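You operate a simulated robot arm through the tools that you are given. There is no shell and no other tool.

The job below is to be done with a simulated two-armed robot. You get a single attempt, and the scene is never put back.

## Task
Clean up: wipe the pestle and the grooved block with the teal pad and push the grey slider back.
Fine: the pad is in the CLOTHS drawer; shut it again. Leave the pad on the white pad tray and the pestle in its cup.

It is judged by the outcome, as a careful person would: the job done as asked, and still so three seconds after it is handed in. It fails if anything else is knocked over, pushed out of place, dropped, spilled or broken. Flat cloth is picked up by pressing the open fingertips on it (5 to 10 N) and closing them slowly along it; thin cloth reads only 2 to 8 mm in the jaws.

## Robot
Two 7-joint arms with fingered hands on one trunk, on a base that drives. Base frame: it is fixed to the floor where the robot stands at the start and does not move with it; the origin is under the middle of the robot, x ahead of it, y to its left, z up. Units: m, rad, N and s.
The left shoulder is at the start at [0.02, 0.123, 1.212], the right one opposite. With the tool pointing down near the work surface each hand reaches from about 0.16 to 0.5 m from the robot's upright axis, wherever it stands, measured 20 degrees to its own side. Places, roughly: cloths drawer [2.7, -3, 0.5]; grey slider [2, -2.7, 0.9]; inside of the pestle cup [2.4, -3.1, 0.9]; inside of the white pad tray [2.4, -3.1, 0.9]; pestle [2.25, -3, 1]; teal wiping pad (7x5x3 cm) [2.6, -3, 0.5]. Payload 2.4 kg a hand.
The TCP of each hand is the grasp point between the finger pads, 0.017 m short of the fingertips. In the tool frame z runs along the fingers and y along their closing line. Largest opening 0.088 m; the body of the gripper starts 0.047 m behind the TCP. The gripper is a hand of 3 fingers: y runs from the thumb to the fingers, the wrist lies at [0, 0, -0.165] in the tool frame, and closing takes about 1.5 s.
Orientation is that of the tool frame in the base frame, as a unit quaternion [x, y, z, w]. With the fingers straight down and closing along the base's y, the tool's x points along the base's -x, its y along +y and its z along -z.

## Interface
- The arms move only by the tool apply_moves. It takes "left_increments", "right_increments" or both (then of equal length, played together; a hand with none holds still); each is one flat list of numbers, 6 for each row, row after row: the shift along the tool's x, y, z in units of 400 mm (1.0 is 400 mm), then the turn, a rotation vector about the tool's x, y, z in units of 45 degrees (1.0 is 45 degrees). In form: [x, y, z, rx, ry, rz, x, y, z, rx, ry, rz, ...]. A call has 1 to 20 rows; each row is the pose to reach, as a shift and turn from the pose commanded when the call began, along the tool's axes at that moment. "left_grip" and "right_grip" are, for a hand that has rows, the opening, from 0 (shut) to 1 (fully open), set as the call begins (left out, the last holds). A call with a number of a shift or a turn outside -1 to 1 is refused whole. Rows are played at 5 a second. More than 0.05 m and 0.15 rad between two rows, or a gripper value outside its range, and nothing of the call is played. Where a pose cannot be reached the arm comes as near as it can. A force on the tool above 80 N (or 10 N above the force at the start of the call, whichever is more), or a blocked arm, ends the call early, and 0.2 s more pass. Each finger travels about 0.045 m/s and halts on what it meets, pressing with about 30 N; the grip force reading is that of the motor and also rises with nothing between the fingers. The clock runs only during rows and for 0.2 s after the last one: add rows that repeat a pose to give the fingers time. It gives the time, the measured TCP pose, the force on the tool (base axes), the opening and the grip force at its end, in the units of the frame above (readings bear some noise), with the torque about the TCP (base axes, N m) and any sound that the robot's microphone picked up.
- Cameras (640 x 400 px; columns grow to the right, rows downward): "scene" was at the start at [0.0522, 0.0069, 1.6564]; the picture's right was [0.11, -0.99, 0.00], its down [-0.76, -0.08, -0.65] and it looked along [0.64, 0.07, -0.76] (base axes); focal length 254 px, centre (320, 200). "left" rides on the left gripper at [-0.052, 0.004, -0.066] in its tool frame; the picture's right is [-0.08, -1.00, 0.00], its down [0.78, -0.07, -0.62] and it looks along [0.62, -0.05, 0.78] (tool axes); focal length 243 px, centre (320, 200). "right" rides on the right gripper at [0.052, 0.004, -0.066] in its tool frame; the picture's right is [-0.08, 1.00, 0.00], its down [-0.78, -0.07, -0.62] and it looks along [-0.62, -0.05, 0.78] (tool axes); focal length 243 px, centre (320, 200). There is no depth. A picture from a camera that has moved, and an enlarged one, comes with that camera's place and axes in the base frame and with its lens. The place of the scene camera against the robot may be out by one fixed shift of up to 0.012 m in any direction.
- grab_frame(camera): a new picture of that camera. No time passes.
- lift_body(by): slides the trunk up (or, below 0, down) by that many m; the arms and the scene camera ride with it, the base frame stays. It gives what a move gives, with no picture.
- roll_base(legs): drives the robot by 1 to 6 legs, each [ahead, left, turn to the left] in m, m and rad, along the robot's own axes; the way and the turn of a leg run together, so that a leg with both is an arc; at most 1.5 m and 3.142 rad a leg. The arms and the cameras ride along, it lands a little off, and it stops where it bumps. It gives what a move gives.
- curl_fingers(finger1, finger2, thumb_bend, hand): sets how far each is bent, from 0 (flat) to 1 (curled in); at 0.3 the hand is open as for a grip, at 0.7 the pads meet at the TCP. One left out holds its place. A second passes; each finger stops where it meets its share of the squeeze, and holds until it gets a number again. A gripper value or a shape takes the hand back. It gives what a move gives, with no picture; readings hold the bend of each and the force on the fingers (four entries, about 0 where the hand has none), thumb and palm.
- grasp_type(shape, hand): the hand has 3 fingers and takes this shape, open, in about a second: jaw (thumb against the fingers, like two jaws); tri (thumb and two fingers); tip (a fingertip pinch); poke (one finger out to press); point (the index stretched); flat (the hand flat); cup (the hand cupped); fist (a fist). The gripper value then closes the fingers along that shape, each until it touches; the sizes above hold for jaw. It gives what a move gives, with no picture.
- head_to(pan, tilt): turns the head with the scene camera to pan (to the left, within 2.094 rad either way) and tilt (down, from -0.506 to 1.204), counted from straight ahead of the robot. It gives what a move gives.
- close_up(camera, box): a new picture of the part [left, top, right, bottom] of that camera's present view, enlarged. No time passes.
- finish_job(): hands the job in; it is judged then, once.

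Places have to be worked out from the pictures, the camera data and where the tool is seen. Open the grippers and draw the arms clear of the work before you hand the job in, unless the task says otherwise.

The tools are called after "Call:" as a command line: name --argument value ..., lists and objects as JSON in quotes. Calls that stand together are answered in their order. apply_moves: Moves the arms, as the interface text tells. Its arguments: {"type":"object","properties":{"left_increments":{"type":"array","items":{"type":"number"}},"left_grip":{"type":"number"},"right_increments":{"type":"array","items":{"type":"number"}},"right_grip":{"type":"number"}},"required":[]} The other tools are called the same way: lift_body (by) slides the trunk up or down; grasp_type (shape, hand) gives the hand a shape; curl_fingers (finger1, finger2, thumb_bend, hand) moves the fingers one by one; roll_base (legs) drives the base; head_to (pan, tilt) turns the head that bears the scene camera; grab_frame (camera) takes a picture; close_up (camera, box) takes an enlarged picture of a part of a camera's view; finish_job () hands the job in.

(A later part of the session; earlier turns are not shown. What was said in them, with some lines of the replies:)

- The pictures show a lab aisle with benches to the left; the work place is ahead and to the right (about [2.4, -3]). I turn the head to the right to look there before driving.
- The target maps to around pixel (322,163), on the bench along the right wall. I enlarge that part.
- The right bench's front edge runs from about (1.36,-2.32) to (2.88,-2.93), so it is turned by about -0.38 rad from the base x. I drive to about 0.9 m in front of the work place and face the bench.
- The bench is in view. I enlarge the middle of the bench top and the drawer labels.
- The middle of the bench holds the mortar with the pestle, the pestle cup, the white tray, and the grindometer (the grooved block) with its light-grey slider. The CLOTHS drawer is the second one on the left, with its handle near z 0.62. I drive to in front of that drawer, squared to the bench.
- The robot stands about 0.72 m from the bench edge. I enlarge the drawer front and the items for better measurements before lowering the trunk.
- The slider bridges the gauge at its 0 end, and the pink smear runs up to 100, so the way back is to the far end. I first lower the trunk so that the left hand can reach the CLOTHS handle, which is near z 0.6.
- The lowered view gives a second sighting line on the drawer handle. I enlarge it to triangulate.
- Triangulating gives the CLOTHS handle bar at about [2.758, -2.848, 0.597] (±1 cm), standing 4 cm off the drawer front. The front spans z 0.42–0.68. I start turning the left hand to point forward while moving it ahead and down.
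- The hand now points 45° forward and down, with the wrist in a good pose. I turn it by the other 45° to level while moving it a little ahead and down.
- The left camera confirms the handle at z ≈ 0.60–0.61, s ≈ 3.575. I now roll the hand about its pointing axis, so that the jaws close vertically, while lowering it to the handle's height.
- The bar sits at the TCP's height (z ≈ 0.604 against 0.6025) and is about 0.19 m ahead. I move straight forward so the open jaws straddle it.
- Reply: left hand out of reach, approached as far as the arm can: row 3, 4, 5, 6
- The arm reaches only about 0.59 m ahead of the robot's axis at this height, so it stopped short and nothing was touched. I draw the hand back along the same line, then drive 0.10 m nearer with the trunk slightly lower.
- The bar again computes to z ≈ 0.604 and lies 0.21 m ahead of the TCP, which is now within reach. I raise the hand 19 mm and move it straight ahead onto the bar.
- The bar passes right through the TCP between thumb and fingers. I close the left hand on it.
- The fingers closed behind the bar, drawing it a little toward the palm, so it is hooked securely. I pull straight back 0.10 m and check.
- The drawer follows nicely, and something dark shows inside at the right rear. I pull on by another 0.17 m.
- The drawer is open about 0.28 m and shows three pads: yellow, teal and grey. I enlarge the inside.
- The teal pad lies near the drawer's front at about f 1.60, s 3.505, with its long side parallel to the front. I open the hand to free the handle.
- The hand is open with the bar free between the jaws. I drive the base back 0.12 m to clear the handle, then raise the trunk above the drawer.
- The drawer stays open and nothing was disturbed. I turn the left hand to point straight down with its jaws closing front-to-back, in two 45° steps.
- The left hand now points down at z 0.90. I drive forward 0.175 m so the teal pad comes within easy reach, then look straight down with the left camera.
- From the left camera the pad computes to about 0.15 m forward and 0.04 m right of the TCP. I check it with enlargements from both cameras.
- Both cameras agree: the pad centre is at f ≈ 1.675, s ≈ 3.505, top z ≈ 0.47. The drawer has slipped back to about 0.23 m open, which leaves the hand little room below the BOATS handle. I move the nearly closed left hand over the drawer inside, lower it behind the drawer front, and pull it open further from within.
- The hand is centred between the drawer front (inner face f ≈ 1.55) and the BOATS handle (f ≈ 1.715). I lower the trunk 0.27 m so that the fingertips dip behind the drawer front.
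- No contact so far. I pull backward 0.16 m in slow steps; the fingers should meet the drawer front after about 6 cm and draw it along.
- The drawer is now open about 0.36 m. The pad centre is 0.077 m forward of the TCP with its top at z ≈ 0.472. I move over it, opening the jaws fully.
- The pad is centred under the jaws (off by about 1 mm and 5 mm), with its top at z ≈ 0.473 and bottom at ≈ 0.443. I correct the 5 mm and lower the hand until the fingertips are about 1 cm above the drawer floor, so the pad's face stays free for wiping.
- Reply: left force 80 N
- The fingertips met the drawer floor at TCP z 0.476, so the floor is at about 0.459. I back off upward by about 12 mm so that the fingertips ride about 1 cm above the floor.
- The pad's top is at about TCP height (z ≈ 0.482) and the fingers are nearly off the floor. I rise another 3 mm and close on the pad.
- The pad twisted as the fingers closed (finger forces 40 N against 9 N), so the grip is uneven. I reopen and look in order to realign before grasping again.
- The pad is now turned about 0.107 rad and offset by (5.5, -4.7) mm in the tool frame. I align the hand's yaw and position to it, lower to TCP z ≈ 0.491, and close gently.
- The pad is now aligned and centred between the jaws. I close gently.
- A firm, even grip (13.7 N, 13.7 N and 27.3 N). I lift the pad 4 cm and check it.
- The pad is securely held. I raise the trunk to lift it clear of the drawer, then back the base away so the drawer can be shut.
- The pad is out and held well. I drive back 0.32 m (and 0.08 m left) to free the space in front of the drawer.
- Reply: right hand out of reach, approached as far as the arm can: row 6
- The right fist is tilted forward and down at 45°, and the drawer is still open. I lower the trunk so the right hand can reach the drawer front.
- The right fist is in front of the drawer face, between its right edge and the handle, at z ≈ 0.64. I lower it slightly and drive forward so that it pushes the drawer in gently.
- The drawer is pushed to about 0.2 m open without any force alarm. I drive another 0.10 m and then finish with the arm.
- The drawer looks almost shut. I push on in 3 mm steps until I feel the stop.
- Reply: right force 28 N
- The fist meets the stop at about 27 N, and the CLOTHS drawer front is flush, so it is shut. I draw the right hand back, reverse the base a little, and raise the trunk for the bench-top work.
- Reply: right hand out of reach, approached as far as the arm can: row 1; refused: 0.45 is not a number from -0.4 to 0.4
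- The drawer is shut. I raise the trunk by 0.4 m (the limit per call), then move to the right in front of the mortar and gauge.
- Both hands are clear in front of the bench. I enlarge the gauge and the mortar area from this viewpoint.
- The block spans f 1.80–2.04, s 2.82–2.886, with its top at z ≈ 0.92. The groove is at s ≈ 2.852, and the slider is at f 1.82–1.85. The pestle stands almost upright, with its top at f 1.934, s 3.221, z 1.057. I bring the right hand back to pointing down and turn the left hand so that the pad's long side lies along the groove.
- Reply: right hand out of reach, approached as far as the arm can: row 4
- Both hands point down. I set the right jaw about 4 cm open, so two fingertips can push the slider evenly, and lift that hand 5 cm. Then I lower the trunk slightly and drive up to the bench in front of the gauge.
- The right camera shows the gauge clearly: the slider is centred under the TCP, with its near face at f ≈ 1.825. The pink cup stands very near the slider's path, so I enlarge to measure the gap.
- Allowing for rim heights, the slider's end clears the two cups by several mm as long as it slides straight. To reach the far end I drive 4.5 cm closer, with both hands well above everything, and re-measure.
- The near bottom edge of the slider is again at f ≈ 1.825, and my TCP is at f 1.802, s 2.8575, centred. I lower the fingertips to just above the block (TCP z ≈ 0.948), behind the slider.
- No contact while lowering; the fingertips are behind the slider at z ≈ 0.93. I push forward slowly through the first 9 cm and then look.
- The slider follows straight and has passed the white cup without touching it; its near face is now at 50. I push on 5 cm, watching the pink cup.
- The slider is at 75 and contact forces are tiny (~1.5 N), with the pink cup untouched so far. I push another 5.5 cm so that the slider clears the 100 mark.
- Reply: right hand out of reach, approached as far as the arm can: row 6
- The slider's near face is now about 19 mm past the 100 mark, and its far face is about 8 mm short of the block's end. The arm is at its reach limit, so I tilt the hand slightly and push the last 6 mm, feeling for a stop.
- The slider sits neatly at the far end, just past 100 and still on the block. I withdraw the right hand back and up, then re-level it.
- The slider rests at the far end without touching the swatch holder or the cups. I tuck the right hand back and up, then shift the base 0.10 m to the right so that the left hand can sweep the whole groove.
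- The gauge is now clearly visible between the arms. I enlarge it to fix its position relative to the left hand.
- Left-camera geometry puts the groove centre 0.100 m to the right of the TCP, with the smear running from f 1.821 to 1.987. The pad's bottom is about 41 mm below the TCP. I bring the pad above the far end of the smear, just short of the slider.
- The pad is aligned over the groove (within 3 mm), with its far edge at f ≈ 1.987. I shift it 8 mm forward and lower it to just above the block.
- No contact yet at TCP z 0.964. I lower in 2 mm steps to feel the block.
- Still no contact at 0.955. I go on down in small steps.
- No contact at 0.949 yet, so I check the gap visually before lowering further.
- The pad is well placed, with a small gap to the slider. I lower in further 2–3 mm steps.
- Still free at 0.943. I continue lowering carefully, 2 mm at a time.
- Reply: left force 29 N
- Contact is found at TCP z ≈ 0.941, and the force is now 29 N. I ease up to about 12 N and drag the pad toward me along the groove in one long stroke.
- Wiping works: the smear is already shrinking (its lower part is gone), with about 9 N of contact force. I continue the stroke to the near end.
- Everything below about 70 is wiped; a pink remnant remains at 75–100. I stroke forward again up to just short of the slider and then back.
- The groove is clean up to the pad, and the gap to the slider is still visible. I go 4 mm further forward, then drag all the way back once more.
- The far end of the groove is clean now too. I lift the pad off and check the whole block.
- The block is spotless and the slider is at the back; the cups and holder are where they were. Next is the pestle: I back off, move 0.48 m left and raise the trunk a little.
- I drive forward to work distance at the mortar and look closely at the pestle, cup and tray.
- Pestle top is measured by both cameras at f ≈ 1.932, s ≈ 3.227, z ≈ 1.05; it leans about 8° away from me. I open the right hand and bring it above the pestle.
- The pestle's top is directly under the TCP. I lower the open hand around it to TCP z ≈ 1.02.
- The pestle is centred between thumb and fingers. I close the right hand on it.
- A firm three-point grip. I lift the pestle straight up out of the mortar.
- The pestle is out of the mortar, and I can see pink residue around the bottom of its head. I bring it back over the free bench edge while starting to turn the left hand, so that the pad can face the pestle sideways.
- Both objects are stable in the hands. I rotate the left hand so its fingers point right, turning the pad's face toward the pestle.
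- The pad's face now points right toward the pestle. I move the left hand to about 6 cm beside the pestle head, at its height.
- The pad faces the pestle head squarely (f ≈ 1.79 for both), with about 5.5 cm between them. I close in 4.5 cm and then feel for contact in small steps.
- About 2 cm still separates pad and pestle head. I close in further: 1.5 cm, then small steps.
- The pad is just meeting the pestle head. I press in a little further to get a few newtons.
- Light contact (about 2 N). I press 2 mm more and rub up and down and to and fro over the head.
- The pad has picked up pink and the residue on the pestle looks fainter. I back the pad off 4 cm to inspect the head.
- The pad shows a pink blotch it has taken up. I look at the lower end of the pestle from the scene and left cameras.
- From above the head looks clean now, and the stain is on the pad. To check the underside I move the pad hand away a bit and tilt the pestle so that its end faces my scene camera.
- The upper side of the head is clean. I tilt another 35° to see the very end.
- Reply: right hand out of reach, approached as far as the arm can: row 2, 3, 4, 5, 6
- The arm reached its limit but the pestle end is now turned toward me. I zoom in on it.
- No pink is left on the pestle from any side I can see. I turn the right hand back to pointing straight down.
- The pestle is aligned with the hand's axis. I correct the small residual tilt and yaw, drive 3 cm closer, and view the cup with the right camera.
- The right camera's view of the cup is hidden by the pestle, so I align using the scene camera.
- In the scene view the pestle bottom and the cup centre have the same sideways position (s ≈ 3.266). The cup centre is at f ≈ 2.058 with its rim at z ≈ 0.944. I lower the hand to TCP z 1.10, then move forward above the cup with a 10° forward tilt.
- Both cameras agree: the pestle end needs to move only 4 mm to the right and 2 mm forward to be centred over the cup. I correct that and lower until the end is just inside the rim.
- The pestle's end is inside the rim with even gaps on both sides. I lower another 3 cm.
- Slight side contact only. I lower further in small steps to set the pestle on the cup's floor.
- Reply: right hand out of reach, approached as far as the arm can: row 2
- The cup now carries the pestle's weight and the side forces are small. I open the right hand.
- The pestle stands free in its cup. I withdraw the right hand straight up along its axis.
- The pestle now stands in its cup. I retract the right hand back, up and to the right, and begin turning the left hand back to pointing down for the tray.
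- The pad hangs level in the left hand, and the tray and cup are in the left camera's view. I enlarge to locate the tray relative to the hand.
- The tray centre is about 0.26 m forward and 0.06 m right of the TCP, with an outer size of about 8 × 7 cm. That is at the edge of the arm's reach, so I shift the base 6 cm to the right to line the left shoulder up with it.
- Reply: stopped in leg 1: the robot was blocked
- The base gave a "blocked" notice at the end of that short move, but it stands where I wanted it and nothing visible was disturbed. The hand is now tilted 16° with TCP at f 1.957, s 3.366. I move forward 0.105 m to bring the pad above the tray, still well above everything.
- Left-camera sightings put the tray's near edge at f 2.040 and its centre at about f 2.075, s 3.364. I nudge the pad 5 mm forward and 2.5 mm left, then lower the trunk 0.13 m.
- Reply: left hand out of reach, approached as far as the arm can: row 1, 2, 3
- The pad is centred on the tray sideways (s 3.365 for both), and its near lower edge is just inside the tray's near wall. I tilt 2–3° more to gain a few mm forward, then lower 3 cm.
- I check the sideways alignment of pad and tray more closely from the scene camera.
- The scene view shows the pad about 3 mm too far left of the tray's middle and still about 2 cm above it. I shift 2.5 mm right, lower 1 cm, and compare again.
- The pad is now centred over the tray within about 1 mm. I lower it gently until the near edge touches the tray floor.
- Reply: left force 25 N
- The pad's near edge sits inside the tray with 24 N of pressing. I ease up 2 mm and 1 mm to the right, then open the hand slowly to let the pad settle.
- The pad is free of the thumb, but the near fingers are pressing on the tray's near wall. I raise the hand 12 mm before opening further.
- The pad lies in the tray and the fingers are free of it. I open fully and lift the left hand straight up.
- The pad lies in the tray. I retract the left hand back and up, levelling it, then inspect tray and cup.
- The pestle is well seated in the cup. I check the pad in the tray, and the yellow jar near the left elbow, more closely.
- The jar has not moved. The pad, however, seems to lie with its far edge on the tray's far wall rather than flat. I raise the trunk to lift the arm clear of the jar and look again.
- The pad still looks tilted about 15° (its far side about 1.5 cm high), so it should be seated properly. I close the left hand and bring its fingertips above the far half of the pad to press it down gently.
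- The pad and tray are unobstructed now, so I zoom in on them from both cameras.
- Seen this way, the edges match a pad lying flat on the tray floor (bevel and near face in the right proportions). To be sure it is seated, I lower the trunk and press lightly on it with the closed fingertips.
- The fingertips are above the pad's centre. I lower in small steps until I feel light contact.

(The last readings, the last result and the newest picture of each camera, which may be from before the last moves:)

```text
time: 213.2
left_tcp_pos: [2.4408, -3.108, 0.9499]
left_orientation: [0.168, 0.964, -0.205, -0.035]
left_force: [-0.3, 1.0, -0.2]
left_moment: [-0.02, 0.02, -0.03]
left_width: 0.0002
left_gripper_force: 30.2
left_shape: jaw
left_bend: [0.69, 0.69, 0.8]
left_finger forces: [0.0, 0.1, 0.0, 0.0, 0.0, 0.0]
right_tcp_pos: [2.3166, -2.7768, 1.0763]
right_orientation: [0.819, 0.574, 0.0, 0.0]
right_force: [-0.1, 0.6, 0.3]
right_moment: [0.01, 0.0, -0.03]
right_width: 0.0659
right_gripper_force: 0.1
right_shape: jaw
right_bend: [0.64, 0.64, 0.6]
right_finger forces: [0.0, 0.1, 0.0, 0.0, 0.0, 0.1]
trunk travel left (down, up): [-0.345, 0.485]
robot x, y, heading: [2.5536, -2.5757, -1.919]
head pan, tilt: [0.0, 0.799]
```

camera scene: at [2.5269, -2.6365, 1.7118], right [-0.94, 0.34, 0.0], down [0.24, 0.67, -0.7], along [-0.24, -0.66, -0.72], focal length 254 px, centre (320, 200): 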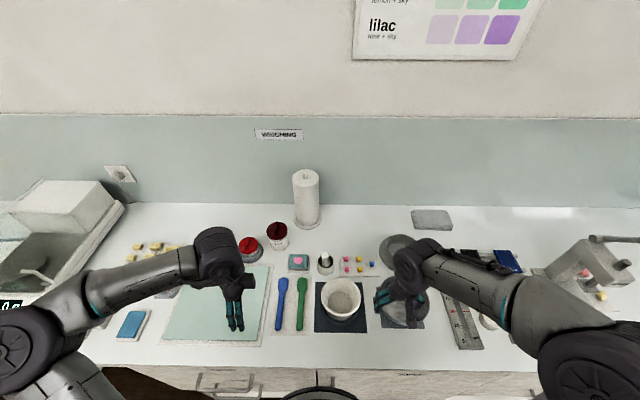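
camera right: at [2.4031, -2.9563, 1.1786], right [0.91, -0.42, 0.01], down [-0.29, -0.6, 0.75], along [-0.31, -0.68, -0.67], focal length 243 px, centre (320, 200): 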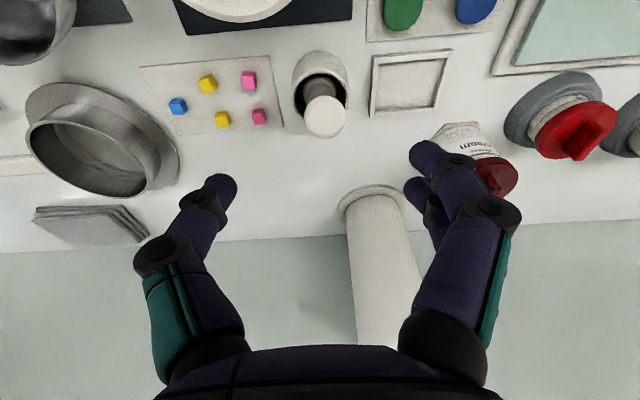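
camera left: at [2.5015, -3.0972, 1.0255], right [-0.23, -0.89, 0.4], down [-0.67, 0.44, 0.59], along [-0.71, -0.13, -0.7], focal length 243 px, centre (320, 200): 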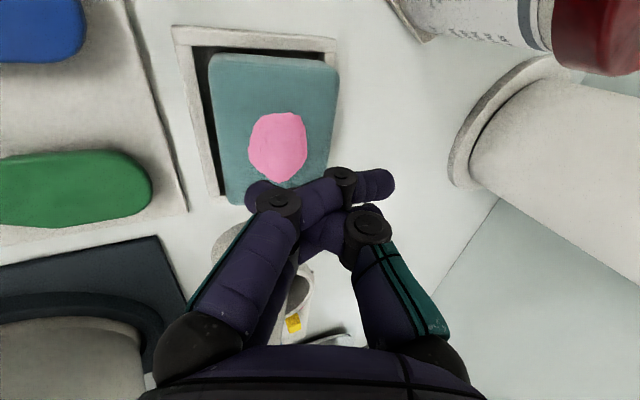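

Nothing yet at TCP 0.950. I lower a little further.

Call:
apply_moves --left_increments '[0, 0.003, 0.007, 0, 0, 0, 0, 0.006, 0.0135, 0, 0, 0]' --left_grip 0.0

Call:
apply_moves --left_increments '[0, 0.002, 0.0045, 0, 0, 0, 0, 0.004, 0.009, 0, 0, 0]' --left_grip 0.0

```text
time: 213.8
left_tcp_pos: [2.4418, -3.1068, 0.9431]
left_orientation: [0.169, 0.964, -0.205, -0.036]
left_force: [0.0, -0.1, -0.6]
left_moment: [-0.01, -0.02, -0.01]
left_width: 0.0
left_gripper_force: 30.0
left_shape: jaw
left_bend: [0.69, 0.69, 0.8]
left_finger forces: [0.1, 0.0, 0.0, 0.1, 0.0, 0.1]
right_tcp_pos: [2.3154, -2.776, 1.0758]
right_orientation: [0.818, 0.575, 0.0, 0.0]
right_force: [-0.2, 0.0, -0.8]
right_moment: [-0.01, -0.03, -0.06]
right_width: 0.0656
right_gripper_force: 0.1
right_shape: jaw
right_bend: [0.64, 0.64, 0.6]
right_finger forces: [0.0, 0.1, 0.0, 0.0, 0.1, 0.0]
trunk travel left (down, up): [-0.345, 0.485]
robot x, y, heading: [2.5517, -2.579, -1.914]
head pan, tilt: [0.0, 0.799]
```

```text
time: 214.3
left_tcp_pos: [2.4418, -3.1071, 0.9409]
left_orientation: [0.168, 0.963, -0.206, -0.035]
left_force: [-1.1, -0.8, 11.3]
left_moment: [0.25, -0.04, 0.01]
left_width: 0.0
left_gripper_force: 29.8
left_shape: jaw
left_bend: [0.69, 0.69, 0.83]
left_finger forces: [0.0, 0.0, 0.1, 0.0, 18.2, 0.0]
right_tcp_pos: [2.3161, -2.7763, 1.0771]
right_orientation: [0.818, 0.575, 0.0, 0.0]
right_force: [-0.8, 0.4, -0.2]
right_moment: [0.0, 0.04, -0.03]
right_width: 0.0658
right_gripper_force: 0.0
right_shape: jaw
right_bend: [0.64, 0.64, 0.6]
right_finger forces: [0.0, 0.1, 0.0, 0.0, 0.0, 0.0]
trunk travel left (down, up): [-0.345, 0.485]
robot x, y, heading: [2.5521, -2.5772, -1.916]
head pan, tilt: [0.0, 0.799]
```

Contact came at TCP 0.941, so the pad's top is at about 0.925 — exactly what a pad flat on the tray floor gives — and it feels firm. I lift off and raise the trunk.

Call:
apply_moves --left_increments '[0, -0.01, -0.023, 0, 0, 0, 0, -0.03, -0.069, 0, 0, 0, 0, -0.06, -0.137, 0, 0, 0]' --left_grip 0.0

Call:
lift_body --by 0.13

Call:
apply_moves --left_increments '[0, 0.06, -0.05, -0.08, 0, 0, -0.02, 0.14, -0.1, -0.16, 0, 0, -0.05, 0.22, -0.14, -0.24, 0, 0, -0.08, 0.3, -0.17, -0.32, 0, 0, -0.11, 0.38, -0.2, -0.4, 0, 0, -0.14, 0.45, -0.22, -0.48, 0, 0, -0.16, 0.5, -0.24, -0.54, 0, 0]' --left_grip 1.0

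Call:
grab_frame --camera "scene"

Call:
close_up --camera "scene" --box '[270, 235, 350, 285]'

```text
time: 215.2
left_tcp_pos: [2.4402, -3.1072, 0.999]
left_orientation: [0.168, 0.964, -0.204, -0.035]
left_force: [0.6, 0.0, -0.7]
left_moment: [-0.01, 0.02, -0.03]
left_width: 0.0002
left_gripper_force: 30.2
left_shape: jaw
left_bend: [0.69, 0.69, 0.8]
left_finger forces: [0.0, 0.0, 0.0, 0.1, 0.1, 0.0]
right_tcp_pos: [2.3151, -2.7776, 1.0762]
right_orientation: [0.818, 0.575, 0.001, -0.001]
right_force: [0.2, 0.0, -0.5]
right_moment: [0.01, -0.01, -0.06]
right_width: 0.0659
right_gripper_force: 0.2
right_shape: jaw
right_bend: [0.64, 0.64, 0.6]
right_finger forces: [0.0, 0.0, 0.1, 0.0, 0.0, 0.1]
trunk travel left (down, up): [-0.345, 0.485]
robot x, y, heading: [2.5499, -2.5758, -1.913]
head pan, tilt: [0.0, 0.799]
```

```text
time: 216.7
left_tcp_pos: [2.4408, -3.1079, 1.1271]
left_orientation: [0.168, 0.964, -0.205, -0.035]
left_force: [0.3, -0.3, -0.7]
left_moment: [-0.02, 0.0, -0.01]
left_width: 0.0
left_gripper_force: 30.1
left_shape: jaw
left_bend: [0.69, 0.69, 0.8]
left_finger forces: [0.0, 0.0, 0.0, 0.1, 0.0, 0.0]
right_tcp_pos: [2.3163, -2.7763, 1.2053]
right_orientation: [0.819, 0.574, 0.0, -0.001]
right_force: [0.5, 0.1, 0.0]
right_moment: [-0.01, 0.02, -0.02]
right_width: 0.0659
right_gripper_force: 0.0
right_shape: jaw
right_bend: [0.64, 0.64, 0.6]
right_finger forces: [0.1, 0.0, 0.1, 0.0, 0.1, 0.1]
trunk travel left (down, up): [-0.475, 0.355]
robot x, y, heading: [2.5494, -2.5764, -1.91]
head pan, tilt: [0.0, 0.799]
```

```text
time: 218.3
left_tcp_pos: [2.5751, -2.9193, 1.1343]
left_orientation: [0.171, 0.985, 0.004, 0.001]
left_force: [0.2, 0.2, 0.2]
left_moment: [-0.05, 0.01, 0.01]
left_width: 0.0883
left_gripper_force: 0.0
left_shape: jaw
left_bend: [0.3, 0.3, 0.3]
left_finger forces: [0.0, 0.1, 0.0, 0.0, 0.0, 0.0]
right_tcp_pos: [2.3161, -2.777, 1.2071]
right_orientation: [0.819, 0.574, 0.0, -0.002]
right_force: [-0.8, 0.3, 0.4]
right_moment: [-0.01, -0.01, 0.01]
right_width: 0.0658
right_gripper_force: 0.1
right_shape: jaw
right_bend: [0.64, 0.64, 0.6]
right_finger forces: [0.0, 0.1, 0.0, 0.0, 0.1, 0.0]
trunk travel left (down, up): [-0.475, 0.355]
robot x, y, heading: [2.5525, -2.5783, -1.919]
head pan, tilt: [0.0, 0.799]
```

```text
taken
camera scene: at [2.5266, -2.6365, 1.7118], right [-0.94, 0.34, 0.0], down [0.24, 0.67, -0.7], along [-0.24, -0.66, -0.72], focal length 254 px, centre (320, 200)
```

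scene: 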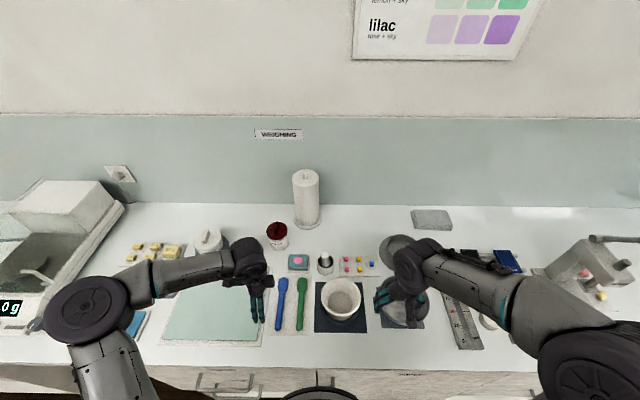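

```text
8.00 times, centred on (310, 260) of scene
camera zoom: at [2.5266, -2.6365, 1.7118], right [-0.94, 0.34, 0.0], down [0.24, 0.67, -0.7], along [-0.24, -0.66, -0.72], focal length 2035 px, centre (400, -280)
```

zoom: 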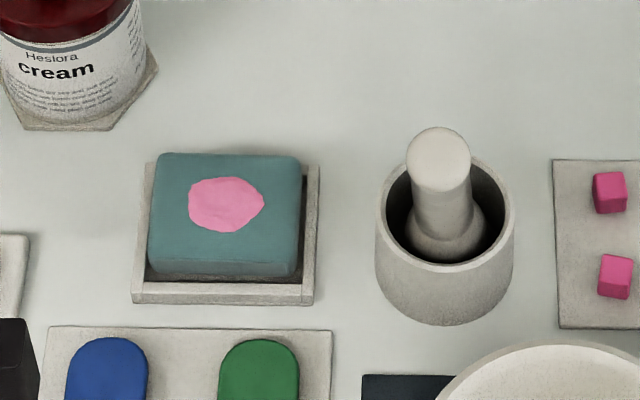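

Pad and pestle are in place. I raise the trunk further, open the right hand fully, and drive straight back from the bench.

Call:
lift_body --by 0.08

Call:
roll_base --legs '[[-0.45, 0, 0]]'

Call:
apply_moves --right_increments '[0, 0, 0, 0, 0, 0, 0, 0, 0, 0, 0, 0, 0, 0, 0, 0, 0, 0, 0, 0, 0, 0, 0, 0]' --right_grip 1.0

Call:
head_to --pan 0 --tilt 0.7

Call:
grab_frame --camera "scene"

```text
time: 219.5
left_tcp_pos: [2.574, -2.9192, 1.2149]
left_orientation: [0.173, 0.985, 0.004, 0.0]
left_force: [-0.2, 0.1, 0.7]
left_moment: [0.01, -0.02, 0.01]
left_width: 0.0879
left_gripper_force: 0.2
left_shape: jaw
left_bend: [0.3, 0.3, 0.3]
left_finger forces: [0.0, 0.0, 0.0, 0.1, 0.0, 0.0]
right_tcp_pos: [2.3163, -2.7752, 1.2866]
right_orientation: [0.819, 0.574, 0.001, -0.001]
right_force: [-0.6, 0.5, 0.5]
right_moment: [0.0, 0.01, -0.01]
right_width: 0.0657
right_gripper_force: 0.1
right_shape: jaw
right_bend: [0.64, 0.64, 0.6]
right_finger forces: [0.0, 0.0, 0.0, 0.0, 0.0, 0.0]
trunk travel left (down, up): [-0.555, 0.275]
robot x, y, heading: [2.552, -2.5768, -1.917]
head pan, tilt: [0.0, 0.799]
```

```text
time: 222.2
left_tcp_pos: [2.727, -2.4937, 1.2151]
left_orientation: [0.17, 0.985, 0.003, 0.001]
left_force: [-0.2, 0.5, 0.3]
left_moment: [-0.03, -0.02, 0.01]
left_width: 0.0879
left_gripper_force: 0.1
left_shape: jaw
left_bend: [0.3, 0.3, 0.3]
left_finger forces: [0.0, 0.0, 0.0, 0.0, 0.0, 0.0]
right_tcp_pos: [2.469, -2.3501, 1.286]
right_orientation: [0.818, 0.576, 0.001, -0.001]
right_force: [-0.2, -0.6, -0.1]
right_moment: [-0.01, -0.01, 0.01]
right_width: 0.0655
right_gripper_force: 0.0
right_shape: jaw
right_bend: [0.64, 0.64, 0.6]
right_finger forces: [0.1, 0.0, 0.0, 0.0, 0.1, 0.0]
trunk travel left (down, up): [-0.555, 0.275]
robot x, y, heading: [2.7073, -2.1543, -1.906]
head pan, tilt: [0.0, 0.799]
```

```text
time: 223.2
left_tcp_pos: [2.7272, -2.4934, 1.215]
left_orientation: [0.17, 0.985, 0.003, 0.001]
left_force: [-0.1, 0.1, 0.0]
left_moment: [0.0, 0.01, -0.04]
left_width: 0.0877
left_gripper_force: 0.1
left_shape: jaw
left_bend: [0.3, 0.3, 0.3]
left_finger forces: [0.1, 0.0, 0.0, 0.0, 0.1, 0.0]
right_tcp_pos: [2.4697, -2.3523, 1.2871]
right_orientation: [0.817, 0.576, 0.0, -0.001]
right_force: [0.0, 0.4, -0.2]
right_moment: [-0.01, 0.0, 0.01]
right_width: 0.0877
right_gripper_force: 0.0
right_shape: jaw
right_bend: [0.3, 0.3, 0.3]
right_finger forces: [0.1, 0.1, 0.0, 0.0, 0.1, 0.0]
trunk travel left (down, up): [-0.555, 0.275]
robot x, y, heading: [2.7039, -2.1514, -1.911]
head pan, tilt: [0.0, 0.799]
```

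```text
time: 223.9
left_tcp_pos: [2.7263, -2.4932, 1.2148]
left_orientation: [0.17, 0.985, 0.004, 0.0]
left_force: [0.6, 0.2, 0.1]
left_moment: [-0.02, -0.01, -0.02]
left_width: 0.0881
left_gripper_force: 0.1
left_shape: jaw
left_bend: [0.3, 0.3, 0.3]
left_finger forces: [0.0, 0.0, 0.0, 0.0, 0.1, 0.0]
right_tcp_pos: [2.4693, -2.3501, 1.2876]
right_orientation: [0.817, 0.576, 0.002, -0.001]
right_force: [-0.2, -0.4, -0.3]
right_moment: [0.0, 0.02, 0.02]
right_width: 0.0879
right_gripper_force: 0.0
right_shape: jaw
right_bend: [0.3, 0.3, 0.3]
right_finger forces: [0.0, 0.0, 0.1, 0.0, 0.0, 0.0]
trunk travel left (down, up): [-0.555, 0.275]
robot x, y, heading: [2.7038, -2.1511, -1.908]
head pan, tilt: [0.0, 0.7]
```

```text
taken
camera scene: at [2.6773, -2.2142, 1.8], right [-0.94, 0.33, 0.0], down [0.22, 0.61, -0.76], along [-0.26, -0.72, -0.64], focal length 254 px, centre (320, 200)
```

scene: 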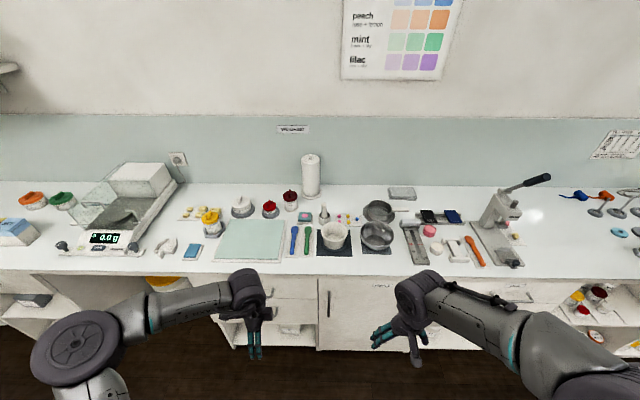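

From here everything looks in place. I check the gauge, tray and drawers closely once more.

Call:
close_up --camera "scene" --box '[270, 180, 398, 260]'

Call:
close_up --camera "scene" --box '[380, 185, 508, 275]'

Call:
close_up --camera "scene" --box '[190, 255, 350, 355]'

```text
5.00 times, centred on (334, 220) of scene
camera zoom: at [2.6773, -2.2142, 1.8], right [-0.94, 0.33, 0.0], down [0.22, 0.61, -0.76], along [-0.26, -0.72, -0.64], focal length 1272 px, centre (250, 100)
```

zoom: 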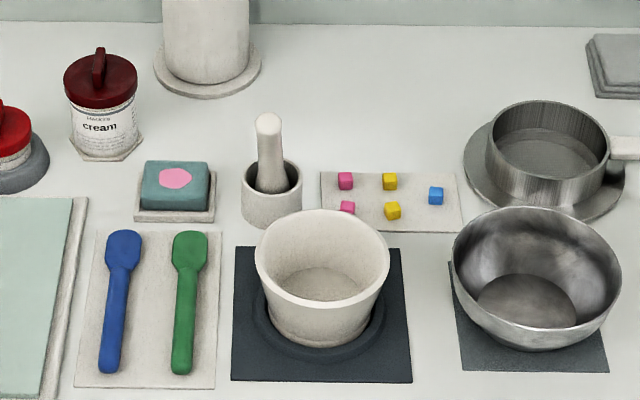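

```text
4.44 times, centred on (444, 230) of scene
camera zoom: at [2.6773, -2.2142, 1.8], right [-0.94, 0.33, 0.0], down [0.22, 0.61, -0.76], along [-0.26, -0.72, -0.64], focal length 1130 px, centre (-231, 67)
```

zoom: 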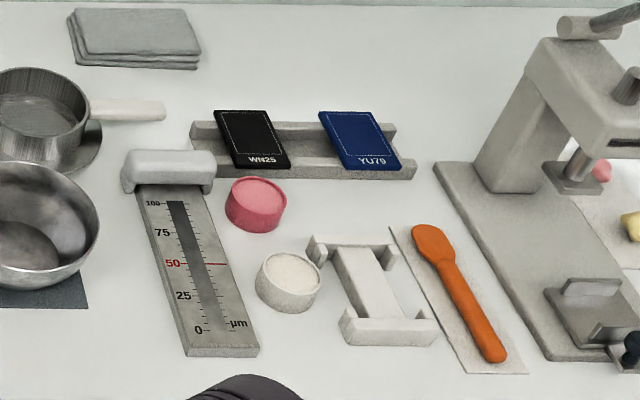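

```text
4.00 times, centred on (270, 305) of scene
camera zoom: at [2.6773, -2.2142, 1.8], right [-0.94, 0.33, 0.0], down [0.22, 0.61, -0.76], along [-0.26, -0.72, -0.64], focal length 1017 px, centre (520, -220)
```

zoom: 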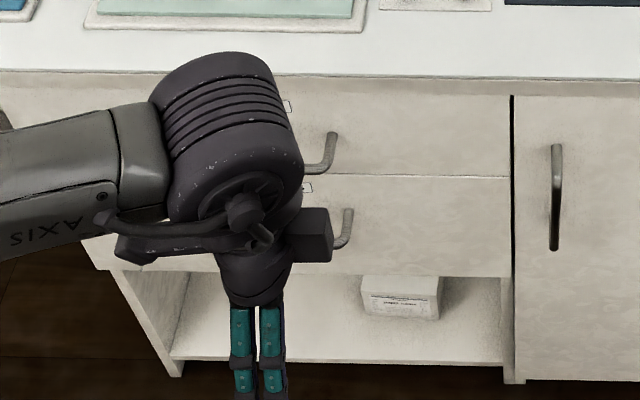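

All is as asked: the gauge is clean with its slider at the back, the pestle is wiped and standing in its cup, the pad is on its tray, and the CLOTHS drawer is shut. Both hands are open and clear of the bench, so I hand the job in.

Call:
finish_job

```text
The job is handed in.
```

I finished the clean-up and handed it in; I haven't seen the verdict.

- **Grooved block:** I wiped the groove from end to end with the teal pad, and no pink shows in it in the last pictures.
- **Grey slider:** I pushed it back to the far end of the block, past the 100 mark.
- **Pestle:** I wiped the head from one side only, and after that I saw no pink on any part I could look at. I did not get a clear view of its right-hand side. It stands in its cup.
- **Teal pad:** It lies on the white tray, still with a pink stain on it. I pressed it down to check it was seated flat.
- **CLOTHS drawer:** I pushed it shut until I felt the stop, and its front looked flush in the picture then. A hand covered part of it in the last one.

Both hands are open and clear of the bench. The base once reported being blocked during a short sideways move close to the bench. I saw nothing out of place afterwards, and the other items on the bench looked undisturbed.
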